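You operate a simulated robot arm through the tools that you are given. There is no shell and no other tool. Be economical: measure what you need, move in short steps, check, and stop when the job is done.

The job below is to be done with a simulated robot arm. You get a single attempt, and the scene is never put back.

JOB
Wash the socks in the suds, rinse them and lay them ready on the feed tray.
Fine: scrub them clean on the washboard before you rinse; leave no soap in them; the fold points at the rollers.

It is judged by the outcome, as a careful person would: the job done as asked, and still so three seconds after it is handed in. It fails if anything else is knocked over, pushed out of place, dropped, spilled or broken. Flat cloth is picked up by pressing the open fingertips on it (5 to 10 N) and closing them slowly along it; thin cloth reads only 2 to 8 mm in the jaws.

ROBOT AND FRAMES
A 7-joint arm with a two-finger parallel gripper, fixed in place. Base frame: the origin is at the foot of the arm, x ahead of it, y to its left, z up; the work surface is at about z = 730. Units: mm, degrees, N and s.
With the tool pointing down near the work surface it reaches from about 200 to 720 mm from the base axis. Its first joint turns from -115.0 to 115.0 degrees. Payload 3.91 kg.
The tool frame sits at the grasp point between the pads (the TCP): z along the fingers, y along the line on which they close. The tips reach 30 mm beyond it. The gripper opens to 110 mm. The fingers are 20 mm wide and 10 mm thick; the gripper's body (48 by 112 mm) begins 55 mm behind the TCP.
Orientation is told as [roll, pitch, yaw] about the base's x, y, z axes, in that order, counted from this pose: with the fingers straight down and closing along the base's y, the tool's x points along the base's -x, its y along +y and its z along -z.

CONTROLS
- The arm moves only by the tool play_rows. Its argument "steps" is one flat list of numbers, 7 for each row, row after row: the turn, a rotation vector about the tool's x, y, z in degrees, then the shift along the tool's x, y, z in mm, then the finger opening in mm, from 0 to 110. In form: [ax, ay, az, dx, dy, dz, grip, ax, ay, az, dx, dy, dz, grip, ...]. A call has 1 to 12 rows; each row shifts and turns the commanded pose from where the row before left it, along the tool's axes as they then stand. A row lasts 0.2 s, in which the tool goes at most 50 mm and 8.6 degrees; a call with a longer step from one row to the next is refused whole, and so is a gripper value outside its range. Where a pose cannot be reached the arm comes as near as it can. A force on the tool above 40 N (or 10 N above the force at the start of the call, whichever is more), or a blocked arm, ends the call early, and 0.2 s more pass. The fingers move at their own pace (about 108 mm/s each) and stop on an object; they squeeze with about 30 N. The grip force told is the motor's: it shows also when the fingers shut on nothing. Time passes only in rows, and 0.2 s behind the last, so rows that do not move let the fingers close. It gives the time, the measured TCP pose, the force on the tool (base axes), the opening and the grip force at its end, in the units of the frame above (readings bear some noise), with the torque about the TCP (base axes, N m) and any sound that the robot's microphone picked up.
- Cameras (640 x 400 px; columns grow to the right, rows downward): "scene" is fixed at [398, -495.7, 1598.2]; the picture's right is [0.98, -0.19, 0.00], its down [-0.11, -0.58, -0.81] and it looks along [0.16, 0.79, -0.59] (base axes); focal length 325 px, centre (320, 200). "wrist" rides on the gripper at [72, 17, -103] in the tool frame; the picture's right is [-0.23, 0.97, 0.00], its down [-0.76, -0.18, -0.62] and it looks along [-0.61, -0.14, 0.78] (tool axes); focal length 222 px, centre (320, 200). There is no depth. A picture from a camera that has moved, and an enlarged one, comes with that camera's place and axes in the base frame and with its lens. The place of the scene camera against the robot may be out by one fixed shift of up to 12 mm in any direction.
- snapshot(camera): a new picture of that camera. The clock stands still meanwhile.
- lift_body(by): slides the trunk up (or, below 0, down) by that many mm; the arm rides with it, the base frame stays. It gives what a move gives, with no picture.
- zoom(camera, box): a new picture of the part [left, top, right, bottom] of that camera's present view, enlarged. The clock stands still meanwhile.
- job_done(): hands the job in; it is judged then, once.

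Go step by step. Nothing tells you positions but the pictures and the camera data: compare them with the known pose of the tool, close in by small moves and look again before you grip or let go. The budget is 120 turns and 84 pictures, counting those below and the enlarged ones. Unless the task says otherwise, let go and move clear before handing in, and close with one line.

The tools are called after "Call:" by a JSON object that holds its "method" and its "body". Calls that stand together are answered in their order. play_rows: Moves the arm, as the interface text tells. Its arguments: {"type":"object","properties":{"steps":{"type":"array","items":{"type":"number"}}},"required":["steps"]} The other tools are called the same way: lift_body (by) slides the trunk up or down; snapshot (camera) takes a picture; zoom (camera, box) takes an enlarged picture of a part of a camera's view; job_done () hands the job in.

At the start:

```text
time: 0.0
ee_pos: [446.2, 148.0, 1253.4]
tcp_rot: [0.0, 0.1, 0.1]
ft_force: [-0.4, -0.2, -0.7]
moment: [-0.02, 0.0, -0.02]
grip_width: 110.1
grasp_force: 0.2
trunk travel left (down, up): [-825.0, 165.0]
```

scene: 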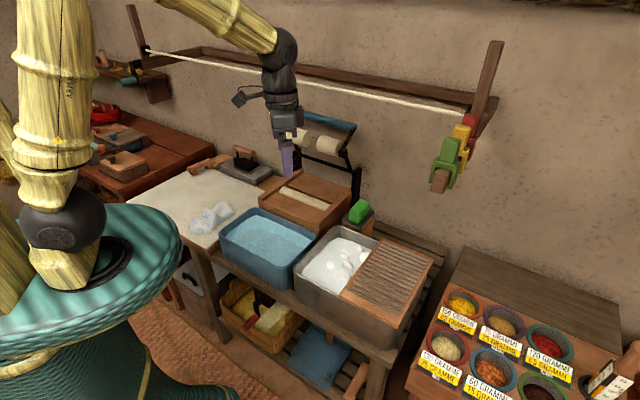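
wrist: 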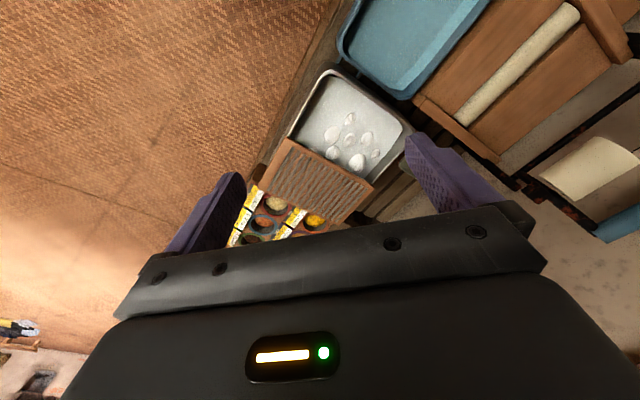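

I see a blue rinse basin, a metal suds basin with a washboard, a feed tray with rollers behind, and some light cloth (maybe the socks) on the left table. I'll enlarge these areas to identify things.

Call:
{"method": "zoom", "body": {"camera": "scene", "box": [150, 130, 310, 230]}}

Call:
{"method": "zoom", "body": {"camera": "scene", "box": [210, 190, 450, 340]}}

Call:
{"method": "zoom", "body": {"camera": "scene", "box": [220, 100, 380, 200]}}

```text
4.00 times, centred on (230, 180) of scene
camera zoom: at [398.0, -495.7, 1598.2], right [0.98, -0.19, 0.0], down [-0.11, -0.58, -0.81], along [0.16, 0.79, -0.59], focal length 1301 px, centre (680, 280)
```

zoom: 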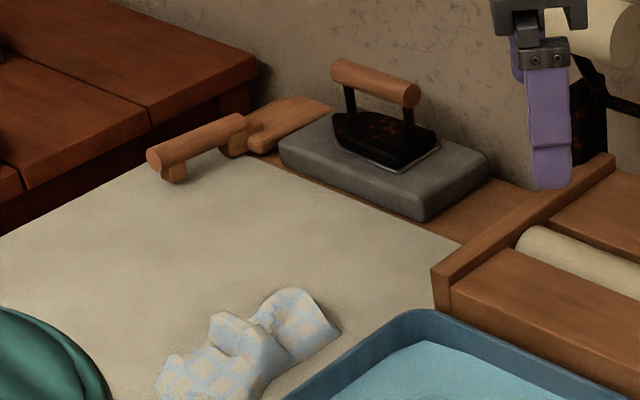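

```text
2.67 times, centred on (330, 265) of scene
camera zoom: at [398.0, -495.7, 1598.2], right [0.98, -0.19, 0.0], down [-0.11, -0.58, -0.81], along [0.16, 0.79, -0.59], focal length 867 px, centre (293, 27)
```

zoom: 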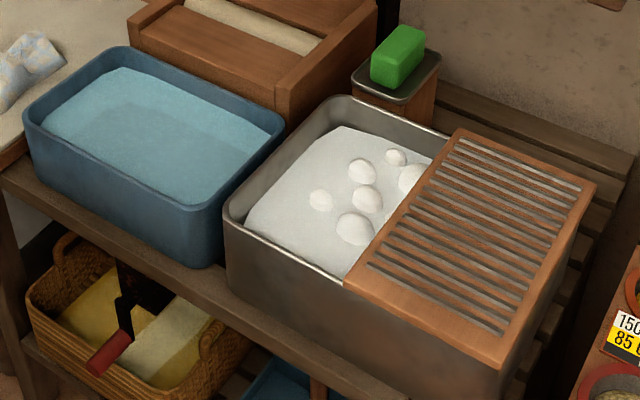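

```text
4.00 times, centred on (300, 150) of scene
camera zoom: at [398.0, -495.7, 1598.2], right [0.98, -0.19, 0.0], down [-0.11, -0.58, -0.81], along [0.16, 0.79, -0.59], focal length 1301 px, centre (400, 400)
```

zoom: 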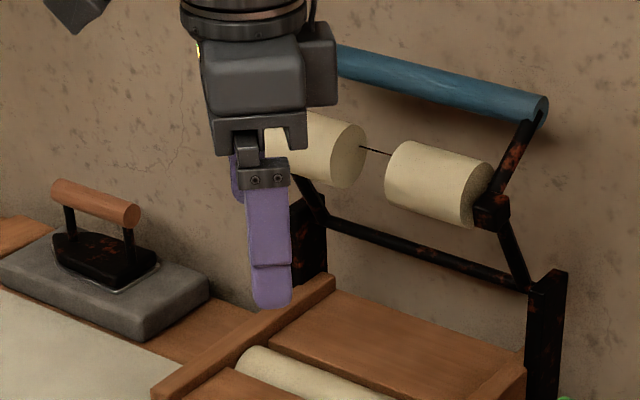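

The checked cloth on the cream table might be the socks, but the basket below also holds cloth. I'll look closer at both.

Call:
{"method": "zoom", "body": {"camera": "scene", "box": [180, 195, 244, 235]}}

Call:
{"method": "zoom", "body": {"camera": "scene", "box": [150, 250, 390, 400]}}

Call:
{"method": "zoom", "body": {"camera": "scene", "box": [70, 40, 230, 190]}}

```text
10.00 times, centred on (212, 215) of scene
camera zoom: at [398.0, -495.7, 1598.2], right [0.98, -0.19, 0.0], down [-0.11, -0.58, -0.81], along [0.16, 0.79, -0.59], focal length 3252 px, centre (1400, 50)
```

zoom: 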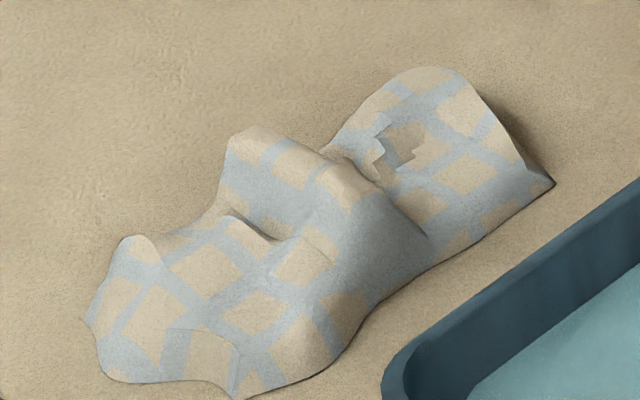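

```text
2.67 times, centred on (270, 325) of scene
camera zoom: at [398.0, -495.7, 1598.2], right [0.98, -0.19, 0.0], down [-0.11, -0.58, -0.81], along [0.16, 0.79, -0.59], focal length 867 px, centre (453, -133)
```

zoom: 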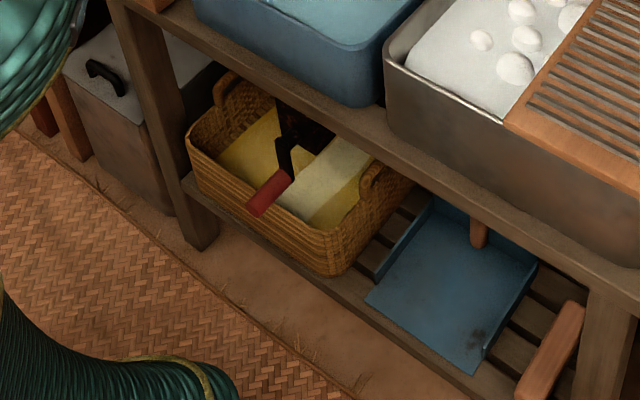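

```text
2.67 times, centred on (150, 115) of scene
camera zoom: at [398.0, -495.7, 1598.2], right [0.98, -0.19, 0.0], down [-0.11, -0.58, -0.81], along [0.16, 0.79, -0.59], focal length 867 px, centre (773, 427)
```

zoom: 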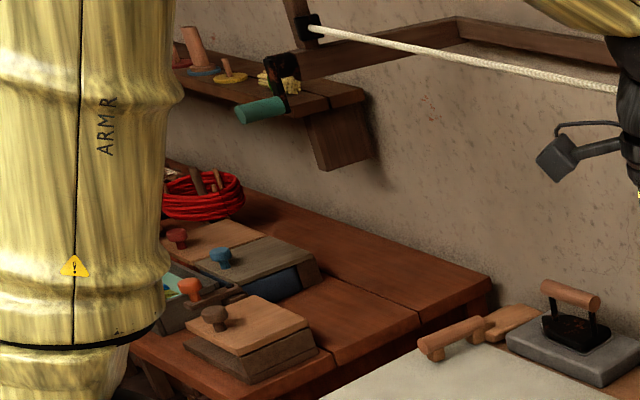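

The checked cloth at about (165, 635, 740) is the only loose cloth, so I take it for the socks. I'll bring the hand near with yaw 90 to look from close.

Call:
{"method": "play_rows", "body": {"steps": [0, 0, 0, 29, 28.7, 27.8, 110, 0, 0, 0, 29, 28.7, 27.8, 110, 0, 0, 0, 29, 28.7, 27.8, 110, 0, 0, 0, 29, 28.7, 27.8, 110, 0, 0, 0, 29, 28.7, 27.8, 110, 0, 0, 0, 29, 28.7, 27.8, 110, 0, 0, 0, 29, 28.7, 27.8, 110, 0, 0, 0, 29, 28.7, 27.8, 110, 0, 0, 0, 29, 28.7, 27.8, 110, 0, 0, 0, 29, 28.7, 27.8, 110, 0, 0, 0, 29, 28.7, 27.8, 110]}}

Call:
{"method": "play_rows", "body": {"steps": [0, 0, -8.2, 0, 0, 0, 110, 0, 0, -8.2, 0, 0, 0, 110, 0, 0, -8.2, 0, 0, 0, 110, 0, 0, -8.2, 0, 0, 0, 110, 0, 0, -8.2, 0, 0, 0, 110, 0, 0, -8.2, 0, 0, 0, 110, 0, 0, -8.2, 0, 0, 0, 110, 0, 0, -8.2, 0, 0, 0, 110, 0, 0, -8.2, 0, 0, 0, 110, 0, 0, -8.2, 0, 0, 0, 110, 0, 0, -8, 0, 0, 0, 110]}}

Call:
{"method": "snapshot", "body": {"camera": "wrist"}}

Call:
{"method": "snapshot", "body": {"camera": "scene"}}

```text
time: 2.4
ee_pos: [129.4, 466.5, 947.5]
tcp_rot: [0.0, 0.0, -0.1]
ft_force: [-0.7, -0.1, -0.3]
moment: [0.03, -0.03, 0.0]
grip_width: 110.2
grasp_force: 0.1
trunk travel left (down, up): [-825.0, 165.0]
```

```text
time: 4.8
ee_pos: [127.8, 465.3, 947.7]
tcp_rot: [0.1, 0.0, 90.2]
ft_force: [0.2, -0.3, -0.8]
moment: [0.0, 0.01, 0.04]
grip_width: 110.2
grasp_force: 0.0
trunk travel left (down, up): [-825.0, 165.0]
```

```text
75 pictures are left
camera wrist: at [110.4, 391.1, 1052.5], right [-0.97, 0.22, 0.0], down [0.18, 0.76, 0.62], along [0.14, 0.61, -0.78], focal length 222 px, centre (320, 200)
```

wrist: 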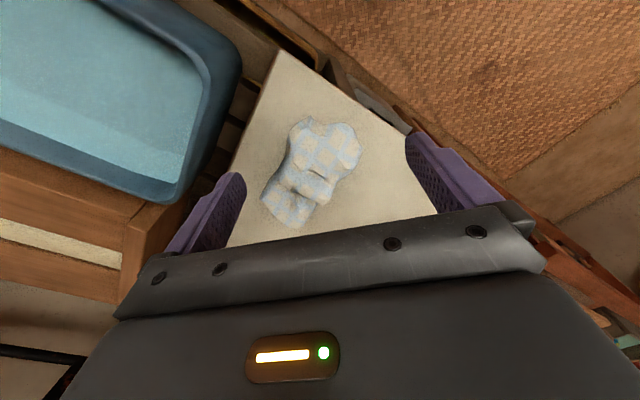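

```text
74 pictures are left
```

scene: 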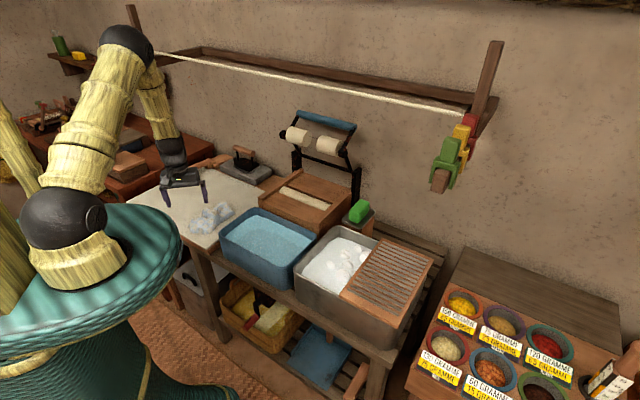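

The cloth is clear of the hand. I'll enlarge it in the wrist view, plus the tray.

Call:
{"method": "zoom", "body": {"camera": "wrist", "box": [240, 100, 400, 240]}}

Call:
{"method": "zoom", "body": {"camera": "scene", "box": [225, 100, 385, 240]}}

```text
2.86 times, centred on (320, 170) of wrist
camera zoom: at [110.4, 391.1, 1052.5], right [-0.97, 0.22, 0.0], down [0.18, 0.76, 0.62], along [0.14, 0.61, -0.78], focal length 635 px, centre (320, 286)
```

zoom: 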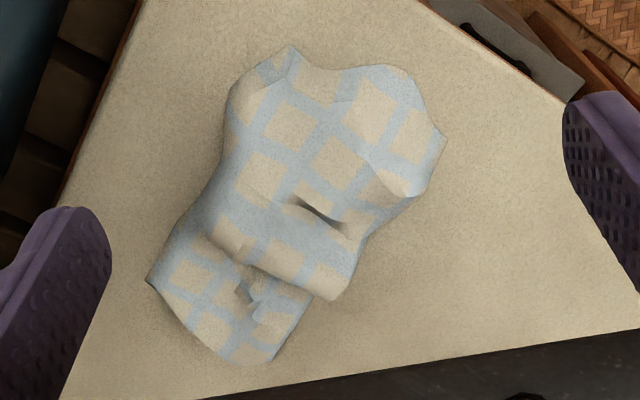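

```text
2.86 times, centred on (305, 170) of scene
camera zoom: at [398.0, -495.7, 1598.2], right [0.98, -0.19, 0.0], down [-0.11, -0.58, -0.81], along [0.16, 0.79, -0.59], focal length 929 px, centre (363, 286)
```

zoom: 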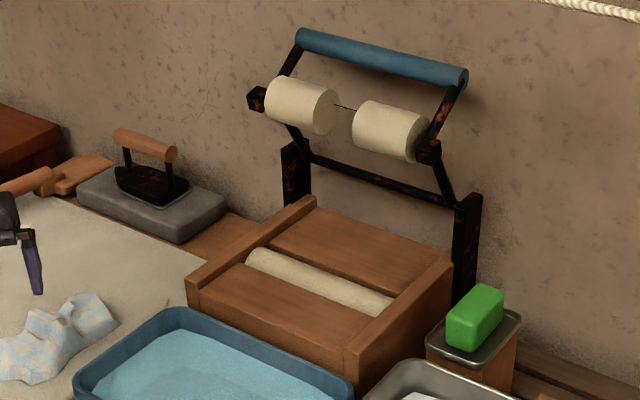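

The cloth lies crumpled at about (170, 565, 770), its long axis about 45° in base; I'll pinch across its middle so it hangs folded. First hover above it with yaw 135.

Call:
{"method": "play_rows", "body": {"steps": [0, 0, -7.5, 0, 0, 0, 80, 0, 0, -7.5, 0, 0, 0, 80, 0, 0, -7.5, 0, 0, 0, 80, 0, 0, -7.5, 0, 0, 0, 80, 0, 0, -7.5, 0, 0, 0, 80, 0, 0, -7.3, 0, 0, 0, 80, 0, 0, 0, -34, 34, 33, 80, 0, 0, 0, -34, 34, 33, 80, 0, 0, 0, -34, 34, 33, 80]}}

Call:
{"method": "snapshot", "body": {"camera": "wrist"}}

Call:
{"method": "zoom", "body": {"camera": "scene", "box": [150, 160, 278, 240]}}

```text
refused: row 7 steps farther than a row can; nothing moved
```

```text
71 pictures are left
camera wrist: at [110.4, 391.1, 1052.5], right [-0.97, 0.22, 0.0], down [0.18, 0.76, 0.62], along [0.14, 0.61, -0.78], focal length 222 px, centre (320, 200)
```

wrist: 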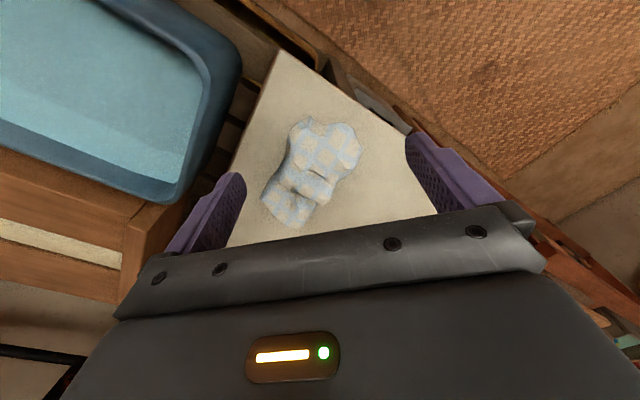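

```text
5.00 times, centred on (214, 200) of scene
camera zoom: at [398.0, -495.7, 1598.2], right [0.98, -0.19, 0.0], down [-0.11, -0.58, -0.81], along [0.16, 0.79, -0.59], focal length 1626 px, centre (850, 200)
```

zoom: 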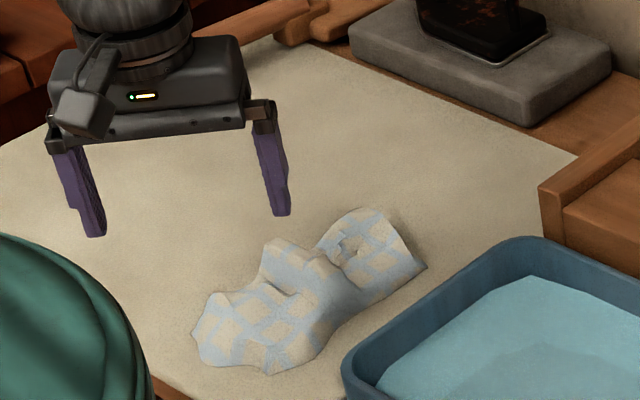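

My shift was wrong and refused. I've recomputed the shift for yaw 135 and will hover at about (172, 566, 850).

Call:
{"method": "play_rows", "body": {"steps": [0, 0, -7.5, 0, 0, 0, 80, 0, 0, -7.5, 0, 0, 0, 80, 0, 0, -7.5, 0, 0, 0, 80, 0, 0, -7.5, 0, 0, 0, 80, 0, 0, -7.5, 0, 0, 0, 80, 0, 0, -7.3, 0, 0, 0, 80, 0, 0, 0, -10, -25.6, 24.5, 80, 0, 0, 0, -10, -25.6, 24.5, 80, 0, 0, 0, -10, -25.6, 24.5, 80, 0, 0, 0, -10, -25.6, 24.5, 80]}}

Call:
{"method": "zoom", "body": {"camera": "scene", "box": [150, 160, 278, 240]}}

Call:
{"method": "snapshot", "body": {"camera": "wrist"}}

```text
time: 7.0
ee_pos: [172.3, 564.6, 849.9]
tcp_rot: [0.0, 0.0, 134.9]
ft_force: [0.3, 0.6, 0.4]
moment: [0.01, 0.0, 0.0]
grip_width: 80.2
grasp_force: 0.0
trunk travel left (down, up): [-825.0, 165.0]
```

```text
5.00 times, centred on (214, 200) of scene
camera zoom: at [398.0, -495.7, 1598.2], right [0.98, -0.19, 0.0], down [-0.11, -0.58, -0.81], along [0.16, 0.79, -0.59], focal length 1626 px, centre (850, 200)
```

zoom: 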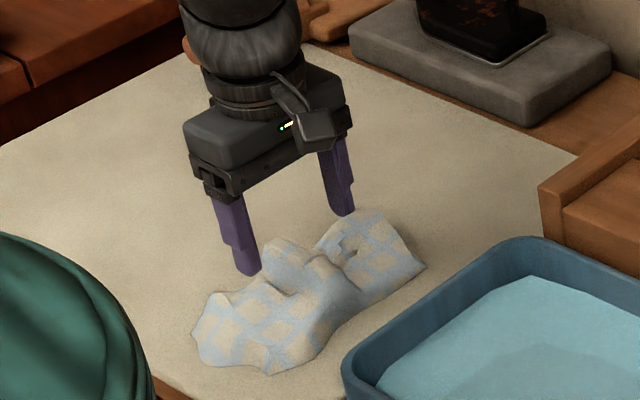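

```text
68 pictures are left
camera wrist: at [210.6, 499.7, 954.4], right [-0.85, -0.53, 0.0], down [-0.41, 0.67, 0.62], along [-0.33, 0.53, -0.78], focal length 222 px, centre (320, 200)
```

wrist: 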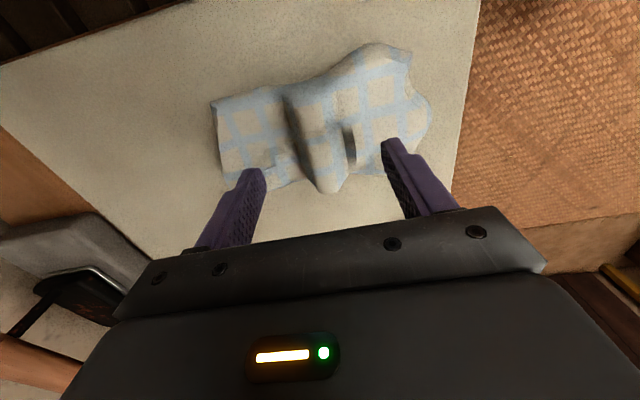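

The landing spot would be on the cloth's middle, fingers either side of the ridge. I'll go straight down, gently.

Call:
{"method": "play_rows", "body": {"steps": [0, 0, 0, 0, 0, 20, 80, 0, 0, 0, 0, 0, 20, 80, 0, 0, 0, 0, 0, 5, 80]}}

Call:
{"method": "play_rows", "body": {"steps": [0, 0, 0, 0, 0, 4, 80]}}

Call:
{"method": "play_rows", "body": {"steps": [0, 0, 0, 0, 0, 4, 80]}}

```text
time: 7.8
ee_pos: [172.7, 566.3, 805.7]
tcp_rot: [-0.1, -0.1, 134.9]
ft_force: [-0.7, -1.7, 11.5]
moment: [-0.41, 0.36, 0.1]
grip_width: 80.1
grasp_force: 0.3
trunk travel left (down, up): [-825.0, 165.0]
```

```text
time: 8.3
ee_pos: [174.4, 567.0, 805.5]
tcp_rot: [-0.4, -0.2, 134.8]
ft_force: [-0.4, -8.8, 24.9]
moment: [-1.16, 0.72, 0.33]
grip_width: 83.5
grasp_force: 3.4
trunk travel left (down, up): [-825.0, 165.0]
stopped in row 1: the force on the tool passed its limit at 43 N (the readings are from after the stop); the commanded pose is now the measured one
```

```text
time: 8.7
ee_pos: [174.0, 567.7, 806.5]
tcp_rot: [-0.2, -0.2, 134.8]
ft_force: [-0.9, -11.6, 24.2]
moment: [-1.24, 0.78, 0.35]
grip_width: 84.8
grasp_force: 5.1
trunk travel left (down, up): [-825.0, 165.0]
stopped in row 1: the force on the tool passed its limit at 44 N (the readings are from after the stop); the commanded pose is now the measured one
```

Contact: the table is at about z = 775. I ease off to get a light press and close slowly.

Call:
{"method": "play_rows", "body": {"steps": [0, 0, 0, 0, 0, -2, 80]}}

```text
time: 9.1
ee_pos: [173.0, 567.3, 807.8]
tcp_rot: [-0.4, -0.4, 134.9]
ft_force: [-2.1, -6.6, 11.8]
moment: [-0.65, 0.41, 0.09]
grip_width: 82.9
grasp_force: 2.6
trunk travel left (down, up): [-825.0, 165.0]
```

Call:
{"method": "play_rows", "body": {"steps": [0, 0, 0, 0, 0, -0.7, 76, 0, 0, 0, 0, 0, 0, 68, 0, 0, 0, 0, 0, 0, 60, 0, 0, 0, 0, 0, 0, 52, 0, 0, 0, 0, 0, 0, 44, 0, 0, 0, 0, 0, 0, 36, 0, 0, 0, 0, 0, 0, 28, 0, 0, 0, 0, 0, 0, 20]}}

Call:
{"method": "play_rows", "body": {"steps": [0, 0, 0, 0, 0, 0, 12, 0, 0, 0, 0, 0, 0, 5, 0, 0, 0, 0, 0, 0, 0, 0, 0, 0, 0, 0, 0, 0, 0, 0, 0, 0, 0, 0, 0]}}

Call:
{"method": "zoom", "body": {"camera": "scene", "box": [150, 160, 278, 240]}}

```text
time: 10.9
ee_pos: [174.2, 569.1, 806.0]
tcp_rot: [-0.5, -0.2, 134.6]
ft_force: [1.8, 1.1, 2.2]
moment: [-0.08, 0.15, -0.01]
grip_width: 25.8
grasp_force: 29.6
trunk travel left (down, up): [-825.0, 165.0]
```

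```text
time: 12.1
ee_pos: [172.9, 568.2, 806.7]
tcp_rot: [-0.2, -0.1, 134.7]
ft_force: [1.9, 2.0, 3.9]
moment: [-0.24, 0.16, 0.05]
grip_width: 25.8
grasp_force: 30.3
trunk travel left (down, up): [-825.0, 165.0]
```

```text
5.00 times, centred on (214, 200) of scene
camera zoom: at [398.0, -495.7, 1598.2], right [0.98, -0.19, 0.0], down [-0.11, -0.58, -0.81], along [0.16, 0.79, -0.59], focal length 1626 px, centre (850, 200)
```

zoom: 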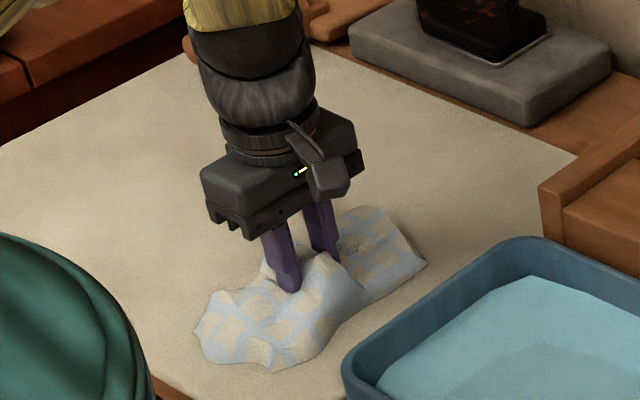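

The jaws closed on a ridge 26 mm thick. I'll lift slowly and look.

Call:
{"method": "play_rows", "body": {"steps": [0, 0, 0, 0, 0, -15, 0, 0, 0, 0, 0, 0, -25, 0, 0, 0, 0, 0, 0, -40, 0, 0, 0, 0, 0, 0, -40, 0, 0, 0, 0, 0, 0, -40, 0, 0, 0, 0, 0, 0, 0, 0]}}

Call:
{"method": "zoom", "body": {"camera": "scene", "box": [130, 120, 290, 220]}}

Call:
{"method": "snapshot", "body": {"camera": "wrist"}}

```text
time: 13.5
ee_pos: [172.1, 565.5, 965.6]
tcp_rot: [-0.4, -0.3, 134.8]
ft_force: [0.5, 0.3, -2.2]
moment: [0.01, -0.01, -0.01]
grip_width: 25.7
grasp_force: 29.8
trunk travel left (down, up): [-825.0, 165.0]
```

```text
4.00 times, centred on (210, 170) of scene
camera zoom: at [398.0, -495.7, 1598.2], right [0.98, -0.19, 0.0], down [-0.11, -0.58, -0.81], along [0.16, 0.79, -0.59], focal length 1301 px, centre (760, 320)
```

zoom: 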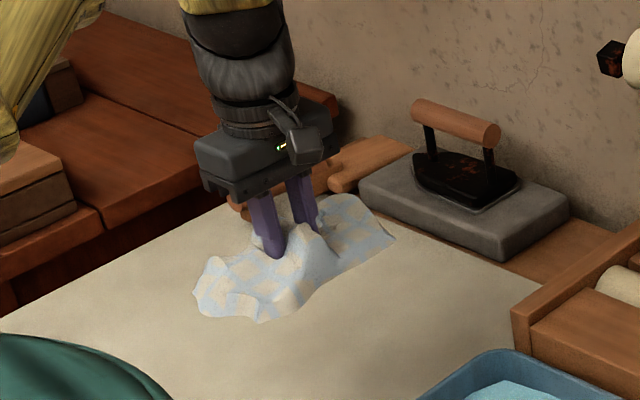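

```text
65 pictures are left
camera wrist: at [211.2, 501.3, 1070.4], right [-0.85, -0.53, 0.0], down [-0.41, 0.66, 0.63], along [-0.33, 0.53, -0.78], focal length 222 px, centre (320, 200)
```

wrist: 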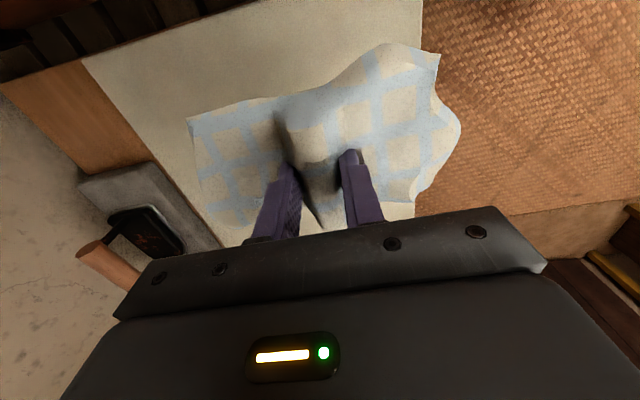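

The whole cloth came up as one bundle, held at its middle. Triangulating: suds basin centre about (587, 200), rim z ≈ 835; washboard near end about (660, 50); blue basin (390, 362); feed board about (493, 435). I'll carry it over the suds.

Call:
{"method": "play_rows", "body": {"steps": [0, 0, 0, 30, -2, -20, 0, 0, 0, 0, 46, -3, -10, 0, 0, 0, 0, 48, -3, -8, 0, 0, 0, 0, 49, -3, -6, 0, 0, 0, 0, 49, -3, -6, 0, 0, 0, 0, 49, -3, 0, 0, 0, 0, 0, 49, -3, 0, 0, 0, 0, 0, 49, -3, 0, 0, 0, 0, 0, 49, -3, 0, 0, 0, 0, 0, 49, -3, 0, 0, 0, 0, 0, 49, -3, 0, 0, 0, 0, 0, 35, -3, 0, 0]}}

Call:
{"method": "snapshot", "body": {"camera": "wrist"}}

Call:
{"method": "snapshot", "body": {"camera": "scene"}}

```text
time: 16.1
ee_pos: [588.9, 199.4, 1012.8]
tcp_rot: [-0.3, -0.4, 134.8]
ft_force: [0.1, -0.2, -1.4]
moment: [0.05, 0.0, -0.02]
grip_width: 25.6
grasp_force: 30.7
trunk travel left (down, up): [-825.0, 165.0]
```

```text
64 pictures are left
camera wrist: at [626.8, 135.0, 1116.7], right [-0.85, -0.53, 0.0], down [-0.41, 0.66, 0.63], along [-0.33, 0.54, -0.78], focal length 222 px, centre (320, 200)
```

wrist: 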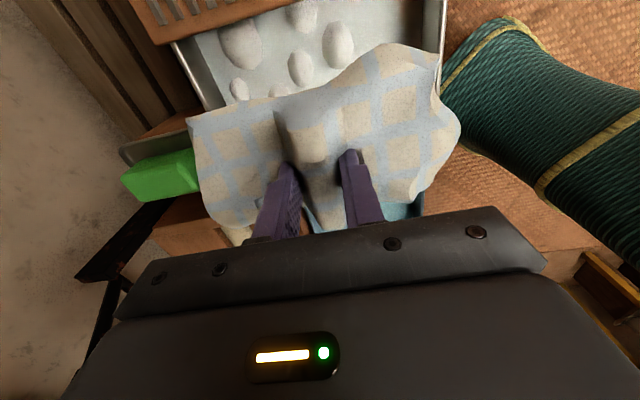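

```text
63 pictures are left
```

scene: 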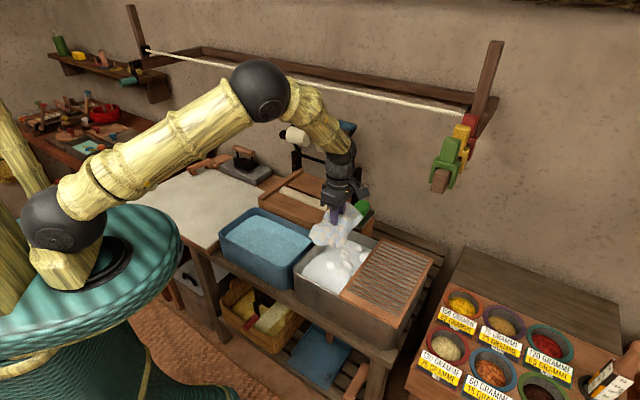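

The cloth is over the suds. I'll check the fit before lowering.

Call:
{"method": "zoom", "body": {"camera": "scene", "box": [270, 150, 430, 290]}}

```text
2.86 times, centred on (350, 220) of scene
camera zoom: at [398.0, -495.7, 1598.2], right [0.98, -0.19, 0.0], down [-0.11, -0.58, -0.81], along [0.16, 0.79, -0.59], focal length 929 px, centre (234, 143)
```

zoom: 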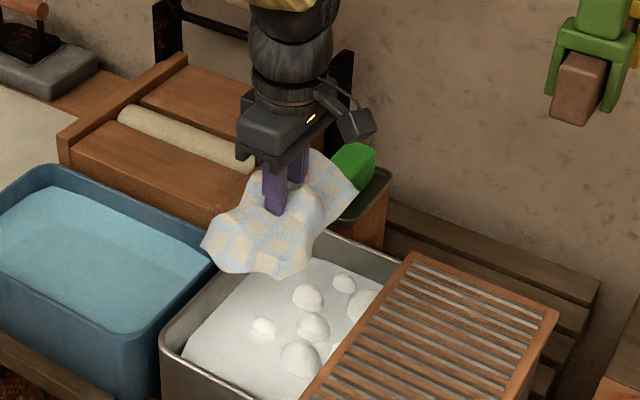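

The cloth is centred over the open suds. I'll lower it in.

Call:
{"method": "play_rows", "body": {"steps": [0, 0, 0, 0, 5, 40, 0, 0, 0, 0, 0, 5, 40, 0, 0, 0, 0, 0, 0, 30, 0, 0, 0, 0, 0, 0, 25, 0, 0, 0, 0, 0, 0, 0, 0]}}

Call:
{"method": "zoom", "body": {"camera": "scene", "box": [270, 150, 430, 290]}}

Call:
{"method": "snapshot", "body": {"camera": "wrist"}}

```text
time: 17.3
ee_pos: [580.9, 199.1, 878.6]
tcp_rot: [-0.4, -0.2, 134.8]
ft_force: [0.3, -0.2, -2.1]
moment: [0.02, 0.0, 0.0]
grip_width: 25.6
grasp_force: 29.9
trunk travel left (down, up): [-825.0, 165.0]
```

```text
2.86 times, centred on (350, 220) of scene
camera zoom: at [398.0, -495.7, 1598.2], right [0.98, -0.19, 0.0], down [-0.11, -0.58, -0.81], along [0.16, 0.79, -0.59], focal length 929 px, centre (234, 143)
```

zoom: 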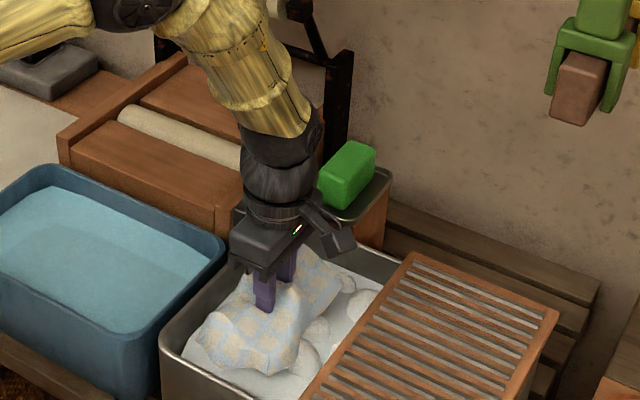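

```text
60 pictures are left
camera wrist: at [619.1, 133.9, 982.7], right [-0.85, -0.53, -0.01], down [-0.41, 0.66, 0.63], along [-0.33, 0.54, -0.78], focal length 222 px, centre (320, 200)
```

wrist: 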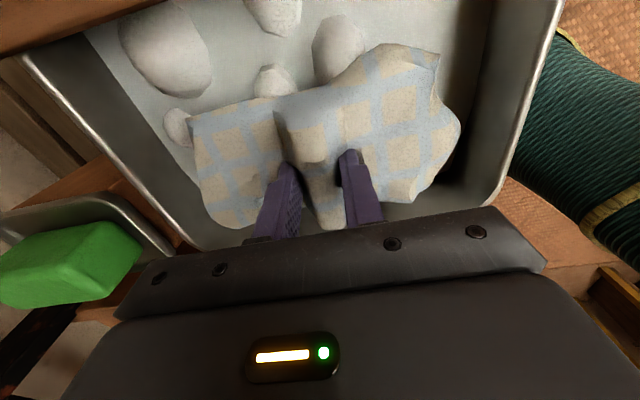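

It's inside the rim but a little close to the left wall; I'll shift 20 mm towards the washboard and lower further into the suds.

Call:
{"method": "play_rows", "body": {"steps": [0, 0, 0, 20, 0, 0, 0, 0, 0, 0, 0, 0, 15, 0, 0, 0, 0, 0, 0, 15, 0, 0, 0, 0, 0, 0, 15, 0, 0, 0, 0, 0, 0, 0, 0]}}

Call:
{"method": "snapshot", "body": {"camera": "wrist"}}

```text
time: 18.5
ee_pos: [594.5, 181.3, 835.7]
tcp_rot: [-0.4, -0.2, 134.8]
ft_force: [0.0, -0.3, -2.4]
moment: [-0.02, -0.01, 0.0]
grip_width: 25.9
grasp_force: 29.9
trunk travel left (down, up): [-825.0, 165.0]
```

```text
59 pictures are left
camera wrist: at [633.5, 116.6, 938.5], right [-0.85, -0.53, -0.01], down [-0.41, 0.66, 0.63], along [-0.33, 0.54, -0.78], focal length 222 px, centre (320, 200)
```

wrist: 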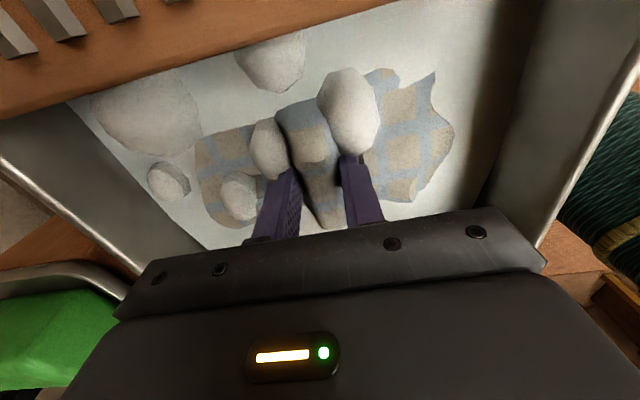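

It's entering the suds (surface about z = 805). I'll lower 20 mm more and swish gently.

Call:
{"method": "play_rows", "body": {"steps": [0, 0, 0, 0, 0, 12, 0, 0, 0, 0, 0, 0, 10, 0, 0, 0, 0, 10, 0, 0, 0, 0, 0, 0, -20, 0, 0, 0, 0, 0, 0, 20, 0, 0, 0, 0, 0, 0, -20, 0, 0, 0, 0, 0, 0, 10, 0, -20, 0, 0, 0, 0, 0, 0, 20, 0, 0, 0, 0, 0, 10, 0, 0, 0, 0, 0, 0, -10, 0, 0, 0, 0, 0, 0, 0, -20, 0, 0, 0, 0, 0, 0, 20, 0]}}

Call:
{"method": "play_rows", "body": {"steps": [0, 0, 0, 10, 0, 0, 0, 0, 0, 0, -20, 0, 0, 0, 0, 0, 0, 20, 0, 0, 0, 0, 0, 0, -20, 0, 0, 0, 0, 0, 0, 10, 0, 0, 0, 0, 0, 0, 0, 0, -20, 0, 0, 0, 0, 0, 0, 20, 0, 0, 0, 0, 0, 12, 0, 0, 0, 0, 0, 0, -24, 0, 0, 0, 0, 0, 0, 12, 0, 0, 0, 0, 0, 0, 0, 0, 0]}}

Call:
{"method": "snapshot", "body": {"camera": "wrist"}}

```text
time: 21.1
ee_pos: [595.3, 181.4, 810.7]
tcp_rot: [-0.3, -0.2, 135.0]
ft_force: [0.3, -0.5, -1.9]
moment: [0.02, 0.03, 0.05]
grip_width: 25.8
grasp_force: 29.6
trunk travel left (down, up): [-825.0, 165.0]
```

```text
time: 23.5
ee_pos: [594.4, 182.1, 813.4]
tcp_rot: [-0.3, -0.2, 134.8]
ft_force: [-0.4, 0.0, -1.8]
moment: [-0.01, -0.01, 0.03]
grip_width: 25.7
grasp_force: 30.4
trunk travel left (down, up): [-825.0, 165.0]
```

```text
58 pictures are left
camera wrist: at [632.9, 117.4, 916.5], right [-0.85, -0.53, 0.0], down [-0.41, 0.66, 0.63], along [-0.33, 0.54, -0.78], focal length 222 px, centre (320, 200)
```

wrist: 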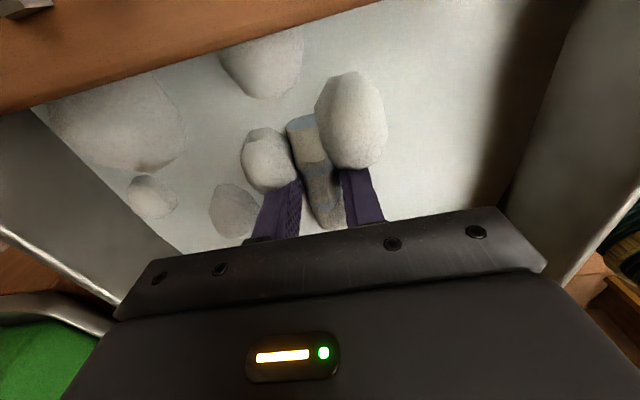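

Nearly submerged; a little deeper to wet the pinched ridge as well, then lift and look.

Call:
{"method": "play_rows", "body": {"steps": [0, 0, 0, 0, 0, 10, 0, 0, 0, 0, 0, 0, 8, 0, 0, 0, 0, 0, 8, 0, 0, 0, 0, 0, 0, -16, 0, 0, 0, 0, 0, 0, 16, 0, 0, 0, 0, 0, 0, -16, 0, 0, 0, 0, 0, 0, 8, 0, 0, 0, 0, 0, 0, 0, 0, 0]}}

Call:
{"method": "play_rows", "body": {"steps": [0, 0, 0, 0, 0, -20, 0, 0, 0, 0, 0, 0, -30, 0, 0, 0, 0, 0, 0, -40, 0, 0, 0, 0, 0, 0, -30, 0, 0, 0, 0, 0, 0, 0, 0, 0, 0, 0, 0, 0, 0, 0, 0, 0, 0, 0, 0, 0, 0]}}

Call:
{"method": "snapshot", "body": {"camera": "wrist"}}

Call:
{"method": "zoom", "body": {"camera": "scene", "box": [270, 150, 430, 290]}}

```text
time: 25.3
ee_pos: [594.0, 181.6, 794.0]
tcp_rot: [-0.3, -0.2, 134.8]
ft_force: [0.5, 0.0, -2.1]
moment: [0.01, -0.02, -0.04]
grip_width: 25.8
grasp_force: 30.0
trunk travel left (down, up): [-825.0, 165.0]
```

```text
time: 26.9
ee_pos: [593.5, 183.3, 915.1]
tcp_rot: [-0.3, -0.1, 134.9]
ft_force: [0.9, 1.0, -3.2]
moment: [-0.02, 0.01, 0.0]
grip_width: 25.8
grasp_force: 30.1
trunk travel left (down, up): [-825.0, 165.0]
```

```text
57 pictures are left
camera wrist: at [632.1, 118.6, 1018.6], right [-0.85, -0.53, 0.0], down [-0.41, 0.66, 0.63], along [-0.33, 0.54, -0.78], focal length 222 px, centre (320, 200)
```

wrist: 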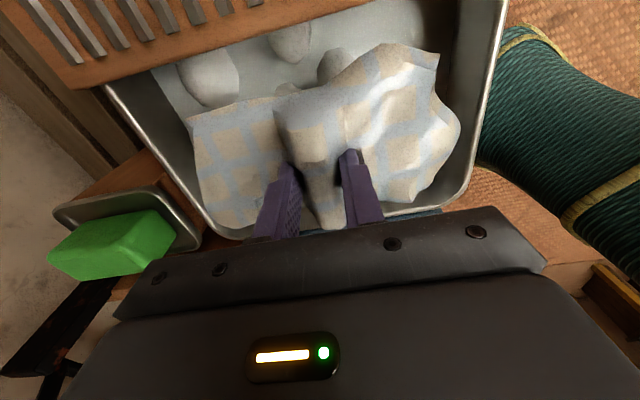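

```text
2.86 times, centred on (350, 220) of scene
camera zoom: at [398.0, -495.7, 1598.2], right [0.98, -0.19, 0.0], down [-0.11, -0.58, -0.81], along [0.16, 0.79, -0.59], focal length 929 px, centre (234, 143)
```

zoom: 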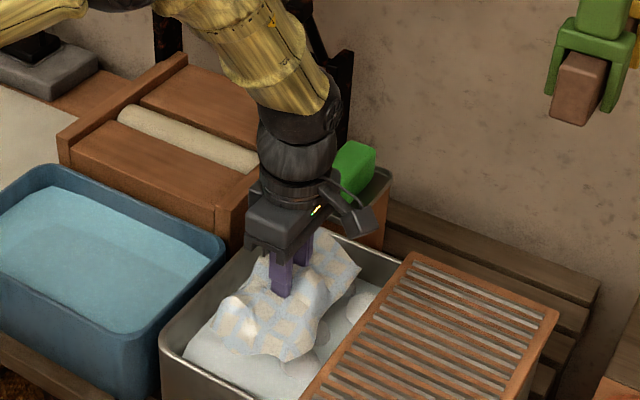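

The socks are soaked with suds. Next I carry them over the near part of the washboard, about (683, 62).

Call:
{"method": "play_rows", "body": {"steps": [0, 0, 0, 0, 0, -30, 0, 0, 0, 0, 0, 0, -30, 0, 0, 0, 0, 37, 5.5, 0, 0, 0, 0, 0, 37, 5.5, 0, 0, 0, 0, 0, 37, 5.5, 0, 0, 0, 0, 0, 38, 5.5, 0, 0, 0, 0, 0, 0, 0, 0, 0]}}

Call:
{"method": "snapshot", "body": {"camera": "wrist"}}

Call:
{"method": "zoom", "body": {"camera": "scene", "box": [290, 180, 450, 340]}}

```text
time: 28.5
ee_pos: [684.5, 63.9, 974.1]
tcp_rot: [-0.3, -0.2, 134.8]
ft_force: [-0.3, 0.2, -2.3]
moment: [0.01, -0.01, 0.01]
grip_width: 25.7
grasp_force: 30.1
trunk travel left (down, up): [-825.0, 165.0]
```

```text
55 pictures are left
camera wrist: at [722.6, -1.1, 1078.9], right [-0.85, -0.53, 0.0], down [-0.41, 0.66, 0.63], along [-0.33, 0.54, -0.78], focal length 222 px, centre (320, 200)
```

wrist: 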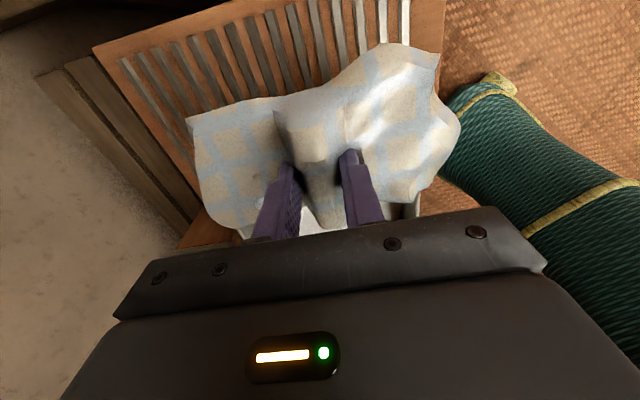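

```text
2.50 times, centred on (370, 260) of scene
camera zoom: at [398.0, -495.7, 1598.2], right [0.98, -0.19, 0.0], down [-0.11, -0.58, -0.81], along [0.16, 0.79, -0.59], focal length 813 px, centre (195, 50)
```

zoom: 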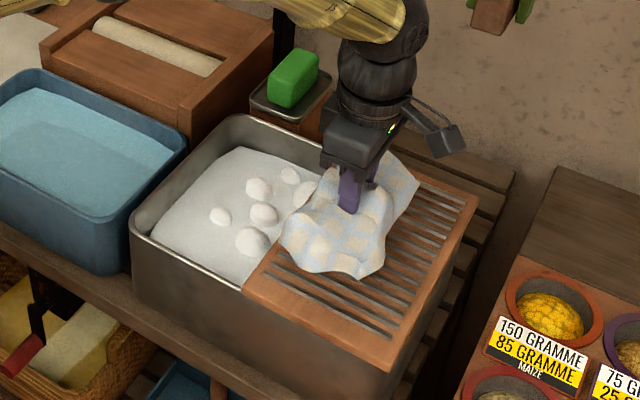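

Over the washboard ridges. I lower until it touches lightly.

Call:
{"method": "play_rows", "body": {"steps": [0, 0, 0, 0, 0, 25, 0, 0, 0, 0, 0, 0, 20, 0, 0, 0, 0, 0, 0, 5, 0, 0, 0, 0, 0, 0, 4, 0, 0, 0, 0, 0, 0, 3, 0, 0, 0, 0, 0, 0, 3, 0, 0, 0, 0, 0, 0, 0, 0]}}

Call:
{"method": "zoom", "body": {"camera": "scene", "box": [290, 180, 450, 340]}}

```text
time: 30.1
ee_pos: [682.7, 60.2, 915.8]
tcp_rot: [-0.3, 0.0, 134.8]
ft_force: [2.0, -0.1, 9.2]
moment: [-0.25, 0.8, 0.09]
grip_width: 25.8
grasp_force: 30.0
trunk travel left (down, up): [-825.0, 165.0]
```

```text
2.50 times, centred on (370, 260) of scene
camera zoom: at [398.0, -495.7, 1598.2], right [0.98, -0.19, 0.0], down [-0.11, -0.58, -0.81], along [0.16, 0.79, -0.59], focal length 813 px, centre (195, 50)
```

zoom: 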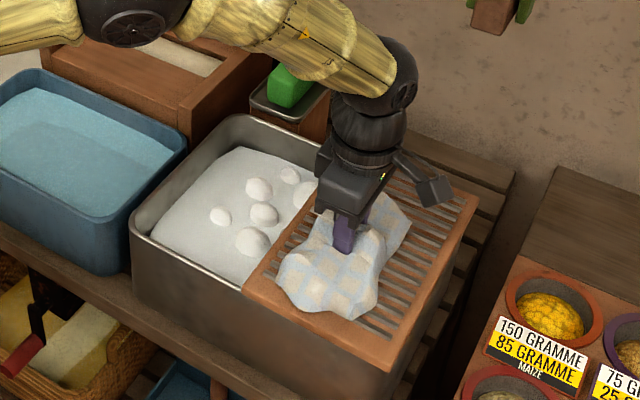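

Touching with about 11 N. I'll scrub back and forth across the ridges.

Call:
{"method": "play_rows", "body": {"steps": [0, 0, 0, 0, 12, 0, 0, 0, 0, 0, 0, 14, 0, 0, 0, 0, 0, 0, -14, 0, 0, 0, 0, 0, 0, -14, 0, 0, 0, 0, 0, 0, -14, 0, 0, 0, 0, 0, 0, -10, 0, 0, 0, 0, 0, 0, 14, 0, 0, 0, 0, 0, 0, 14, 0, 0, 0, 0, 0, 0, 14, 0, 0, 0, 0, 0, 0, 10, 0, 0]}}

Call:
{"method": "zoom", "body": {"camera": "scene", "box": [290, 180, 450, 340]}}

```text
time: 32.3
ee_pos: [663.6, 41.8, 914.3]
tcp_rot: [-0.4, -0.1, 134.7]
ft_force: [5.8, 5.2, 17.1]
moment: [-0.07, -0.03, 0.19]
grip_width: 25.7
grasp_force: 29.7
trunk travel left (down, up): [-825.0, 165.0]
```

```text
2.50 times, centred on (370, 260) of scene
camera zoom: at [398.0, -495.7, 1598.2], right [0.98, -0.19, 0.0], down [-0.11, -0.58, -0.81], along [0.16, 0.79, -0.59], focal length 813 px, centre (195, 50)
```

zoom: 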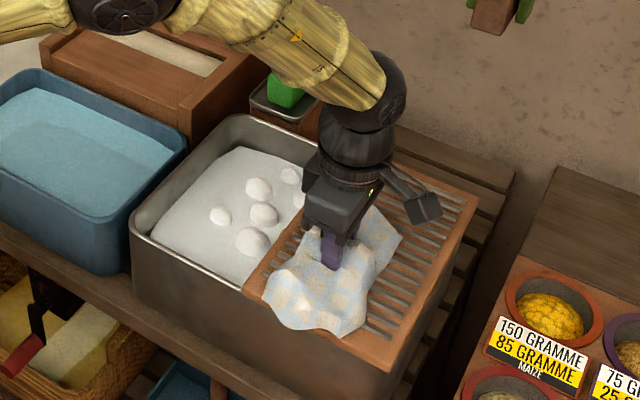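

Scrubbing works and the board stays put. More strokes.

Call:
{"method": "play_rows", "body": {"steps": [0, 0, 0, 0, -18, -0.5, 0, 0, 0, 0, 0, -18, 0, 0, 0, 0, 0, 0, -18, 0, 0, 0, 0, 0, 0, 18, 0, 0, 0, 0, 0, 0, 18, 0, 0, 0, 0, 0, 0, 18, 0, 0, 0, 0, 0, 0, -18, 0, 0, 0, 0, 0, 0, -18, 0, 0, 0, 0, 0, 0, -18, 0, 0, 0, 0, 0, 0, 18, 0, 0, 0, 0, 0, 0, 18, 0, 0, 0, 0, 0, 0, 18, 0, 0]}}

Call:
{"method": "play_rows", "body": {"steps": [0, 0, 0, 0, -18, 0, 0, 0, 0, 0, 0, -18, 0, 0, 0, 0, 0, 0, -18, 0, 0, 0, 0, 0, 0, 18, 0, 0, 0, 0, 0, 0, 18, 0, 0, 0, 0, 0, 0, 18, 0, 0, 0, 0, 0, 0, -18, 0, 0, 0, 0, 0, 0, -18, 0, 0, 0, 0, 0, 0, -18, 0, 0, 0, 0, 0, 0, 18, 0, 0, 0, 0, 0, 0, 18, 0, 0, 0, 0, 0, 0, 18, 0, 0]}}

Call:
{"method": "play_rows", "body": {"steps": [0, 0, 0, 0, -18, 0, 0, 0, 0, 0, 0, -18, 0, 0, 0, 0, 0, 0, -18, 0, 0, 0, 0, 0, 0, 18, 0, 0, 0, 0, 0, 0, 18, 0, 0, 0, 0, 0, 0, 18, 0, 0, 0, 0, 0, 0, -18, 0, 0, 0, 0, 0, 0, -18, 0, 0, 0, 0, 0, 0, -18, 0, 0, 0, 0, 0, 0, 18, 0, 0, 0, 0, 0, 0, 18, 0, 0, 0, 0, 0, 0, 0, -15, 0]}}

Call:
{"method": "play_rows", "body": {"steps": [0, 0, 0, 0, 0, -25, 0, 0, 0, 0, 0, 0, -35, 0, 0, 0, 0, 0, 0, -25, 0, 0, 0, 0, 0, 0, 0, 0]}}

Call:
{"method": "zoom", "body": {"camera": "scene", "box": [310, 190, 420, 290]}}

Call:
{"method": "zoom", "body": {"camera": "wrist", "box": [170, 30, 480, 240]}}

```text
time: 34.9
ee_pos: [664.8, 41.6, 914.2]
tcp_rot: [-0.4, -0.2, 134.8]
ft_force: [-0.3, 1.1, 4.1]
moment: [-0.45, 0.11, 0.0]
grip_width: 25.6
grasp_force: 30.1
trunk travel left (down, up): [-825.0, 165.0]
```

```text
time: 37.5
ee_pos: [665.1, 41.6, 914.3]
tcp_rot: [-0.4, -0.3, 134.8]
ft_force: [1.6, 1.9, 7.4]
moment: [-0.72, 0.16, 0.04]
grip_width: 25.7
grasp_force: 30.4
trunk travel left (down, up): [-825.0, 165.0]
```

```text
time: 40.1
ee_pos: [676.6, 53.3, 929.3]
tcp_rot: [-0.3, -0.2, 134.8]
ft_force: [0.3, -0.6, -2.5]
moment: [-0.04, -0.02, 0.03]
grip_width: 25.7
grasp_force: 29.9
trunk travel left (down, up): [-825.0, 165.0]
```

```text
time: 41.1
ee_pos: [676.8, 53.3, 1015.9]
tcp_rot: [-0.3, -0.2, 134.8]
ft_force: [0.0, 0.1, -2.6]
moment: [0.01, -0.01, 0.02]
grip_width: 26.0
grasp_force: 29.8
trunk travel left (down, up): [-825.0, 165.0]
```

```text
4.00 times, centred on (365, 240) of scene
camera zoom: at [398.0, -495.7, 1598.2], right [0.98, -0.19, 0.0], down [-0.11, -0.58, -0.81], along [0.16, 0.79, -0.59], focal length 1301 px, centre (140, 40)
```

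zoom: 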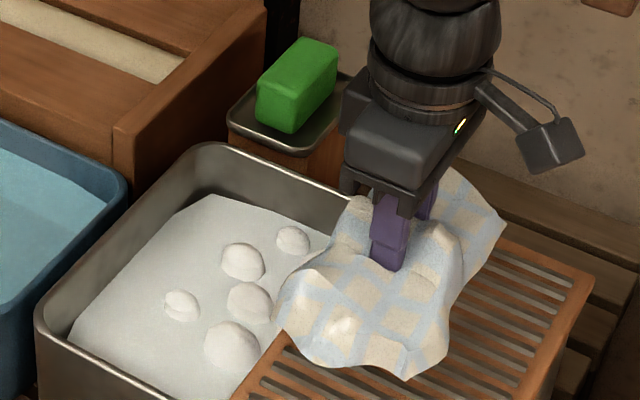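

```text
1.90 times, centred on (325, 135) of wrist
camera zoom: at [715.2, -11.7, 1119.6], right [-0.85, -0.53, 0.0], down [-0.41, 0.66, 0.63], along [-0.33, 0.54, -0.78], focal length 423 px, centre (310, 324)
```

zoom: 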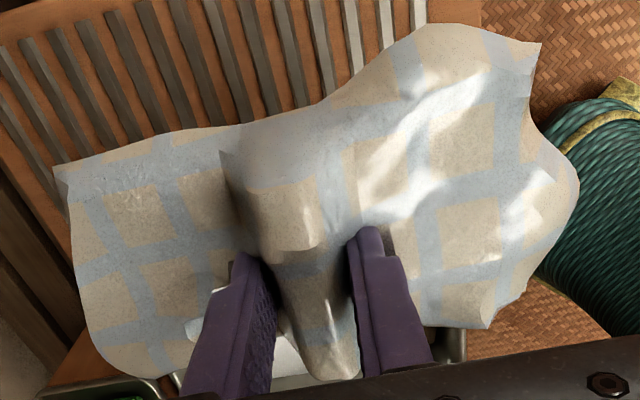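

The cloth is wet and soapy with no evident stain, but I'd like to be sure: another round of firmer scrubbing, then compare.

Call:
{"method": "play_rows", "body": {"steps": [0, 0, 0, 0, 0, 40, 0, 0, 0, 0, 0, 0, 40, 0, 0, 0, 0, 0, 0, 16, 0, 0, 0, 0, 0, 0, 5, 0, 0, 0, 0, 0, 0, 2, 0, 0, 0, 0, 0, 0, 0, 0]}}

Call:
{"method": "play_rows", "body": {"steps": [0, 0, 0, 0, 18, 0, 0, 0, 0, 0, 0, -18, 0, 0, 0, 0, 0, 0, -18, 0, 0, 0, 0, 0, 0, -18, 0, 0, 0, 0, 0, 0, 18, 0, 0, 0, 0, 0, 0, 18, 0, 0, 0, 0, 0, 0, 18, 0, 0, 0, 0, 0, 0, -18, 0, 0, 0, 0, 0, 0, -18, 0, 0, 0, 0, 0, 0, -18, 0, 0, 0, 0, 0, 0, 18, 0, 0, 0, 0, 0, 0, 18, 0, 0]}}

Call:
{"method": "play_rows", "body": {"steps": [0, 0, 0, 0, 18, 0, 0, 0, 0, 0, 0, -18, 0, 0, 0, 0, 0, 0, -18, 0, 0, 0, 0, 0, 0, -18, 0, 0, 0, 0, 0, 0, 18, 0, 0, 0, 0, 0, 0, 18, 0, 0, 0, 0, 0, 0, 18, 0, 0, 0, 0, 0, 0, -18, 0, 0, 0, 0, 0, 0, -18, 0, 0, 0, 0, 0, 0, -18, 0, 0, 0, 0, 0, 0, 18, 0, 0, 0, 0, 0, 0, 18, 0, 0]}}

Call:
{"method": "play_rows", "body": {"steps": [0, 0, 0, 0, 0, -20, 0, 0, 0, 0, 0, 0, -40, 0, 0, 0, 0, 0, 0, -40, 0, 0, 0, 0, 0, 0, 0, 0]}}

Call:
{"method": "zoom", "body": {"camera": "scene", "box": [310, 190, 420, 290]}}

```text
time: 42.5
ee_pos: [677.4, 54.9, 916.0]
tcp_rot: [-0.7, -0.1, 134.8]
ft_force: [2.4, 3.1, 29.7]
moment: [-0.3, 1.53, -0.22]
grip_width: 25.8
grasp_force: 29.9
trunk travel left (down, up): [-825.0, 165.0]
```

```text
time: 42.9
ee_pos: [668.7, 48.0, 916.0]
tcp_rot: [-1.1, 0.1, 134.9]
ft_force: [-3.6, 0.8, 12.8]
moment: [-0.72, 0.93, -0.31]
grip_width: 26.0
grasp_force: 30.2
trunk travel left (down, up): [-825.0, 165.0]
stopped in row 2: the force on the tool passed its limit at 42 N (the readings are from after the stop); the commanded pose is now the measured one
```

```text
time: 45.5
ee_pos: [670.0, 48.9, 916.5]
tcp_rot: [-1.2, 0.1, 134.9]
ft_force: [5.7, 4.2, 14.9]
moment: [-0.36, 1.02, -0.11]
grip_width: 25.8
grasp_force: 30.5
trunk travel left (down, up): [-825.0, 165.0]
```

```text
time: 46.5
ee_pos: [668.1, 43.4, 1013.0]
tcp_rot: [-0.9, -0.1, 134.9]
ft_force: [0.1, 0.4, -1.7]
moment: [0.0, 0.01, 0.01]
grip_width: 25.5
grasp_force: 29.6
trunk travel left (down, up): [-825.0, 165.0]
```

```text
4.00 times, centred on (365, 240) of scene
camera zoom: at [398.0, -495.7, 1598.2], right [0.98, -0.19, 0.0], down [-0.11, -0.58, -0.81], along [0.16, 0.79, -0.59], focal length 1301 px, centre (140, 40)
```

zoom: 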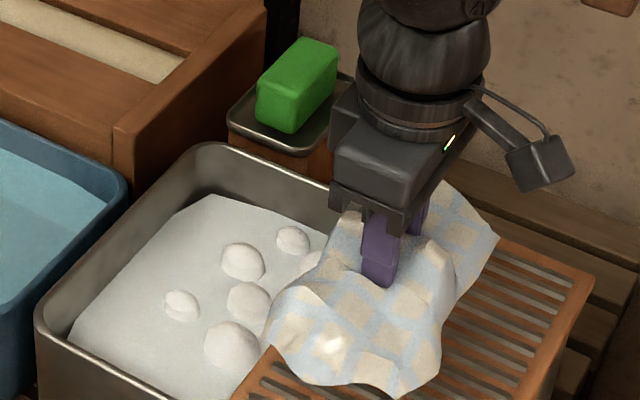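

The washboard is unmoved and the cloth looks clean and soapy. Now over to the blue rinse basin (about (390, 362)), turning to yaw 45 so the cloth's long side runs along the basin.

Call:
{"method": "play_rows", "body": {"steps": [0, 0, 0, -30, -2, -10, 0, 0, 0, 0, -45, -3, -10, 0, 0, 0, 0, -48, -3, 0, 0, 0, 0, 0, -48, -3, 0, 0, 0, 0, 0, -48, -3, 0, 0, 0, 0, 0, -48, -3, 0, 0, 0, 0, 0, -48, -3, 0, 0, 0, 0, 0, -48, -3, 0, 0, 0, 0, 0, -40, -4, 0, 0, 0, 0, 0, -19, -2, 0, 0]}}

Call:
{"method": "play_rows", "body": {"steps": [0, 0, 8.2, 0, 0, 0, 0, 0, 0, 8.2, 0, 0, 0, 0, 0, 0, 8.2, 0, 0, 0, 0, 0, 0, 8.2, 0, 0, 0, 0, 0, 0, 8.2, 0, 0, 0, 0, 0, 0, 8.2, 0, 0, 0, 0, 0, 0, 8.2, 0, 0, 0, 0, 0, 0, 8.2, 0, 0, 0, 0, 0, 0, 8.2, 0, 0, 0, 0, 0, 0, 8.2, 0, 0, 0, 0, 0, 0, 8, 0, 0, 0, 0]}}

Call:
{"method": "snapshot", "body": {"camera": "wrist"}}

Call:
{"method": "snapshot", "body": {"camera": "scene"}}

```text
time: 48.7
ee_pos: [390.9, 364.5, 1031.9]
tcp_rot: [-1.0, 0.1, 134.9]
ft_force: [0.2, -0.3, -2.8]
moment: [0.0, -0.02, 0.04]
grip_width: 25.9
grasp_force: 30.1
trunk travel left (down, up): [-825.0, 165.0]
```

```text
time: 51.1
ee_pos: [390.5, 365.2, 1034.7]
tcp_rot: [0.0, -1.1, 44.9]
ft_force: [-0.4, -0.3, -2.3]
moment: [-0.02, 0.02, -0.04]
grip_width: 26.0
grasp_force: 30.1
trunk travel left (down, up): [-825.0, 165.0]
```

```text
48 pictures are left
camera wrist: at [324.7, 324.1, 1137.2], right [-0.52, 0.85, 0.0], down [0.66, 0.4, 0.64], along [0.54, 0.34, -0.77], focal length 222 px, centre (320, 200)
```

wrist: 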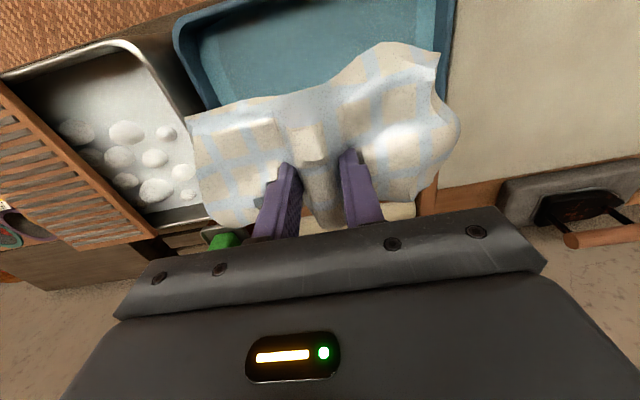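

```text
47 pictures are left
```

scene: 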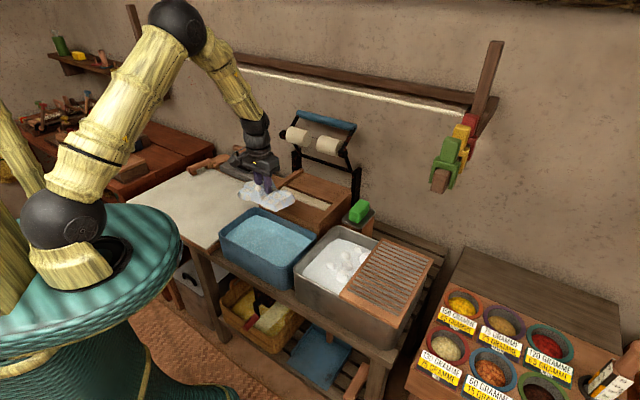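

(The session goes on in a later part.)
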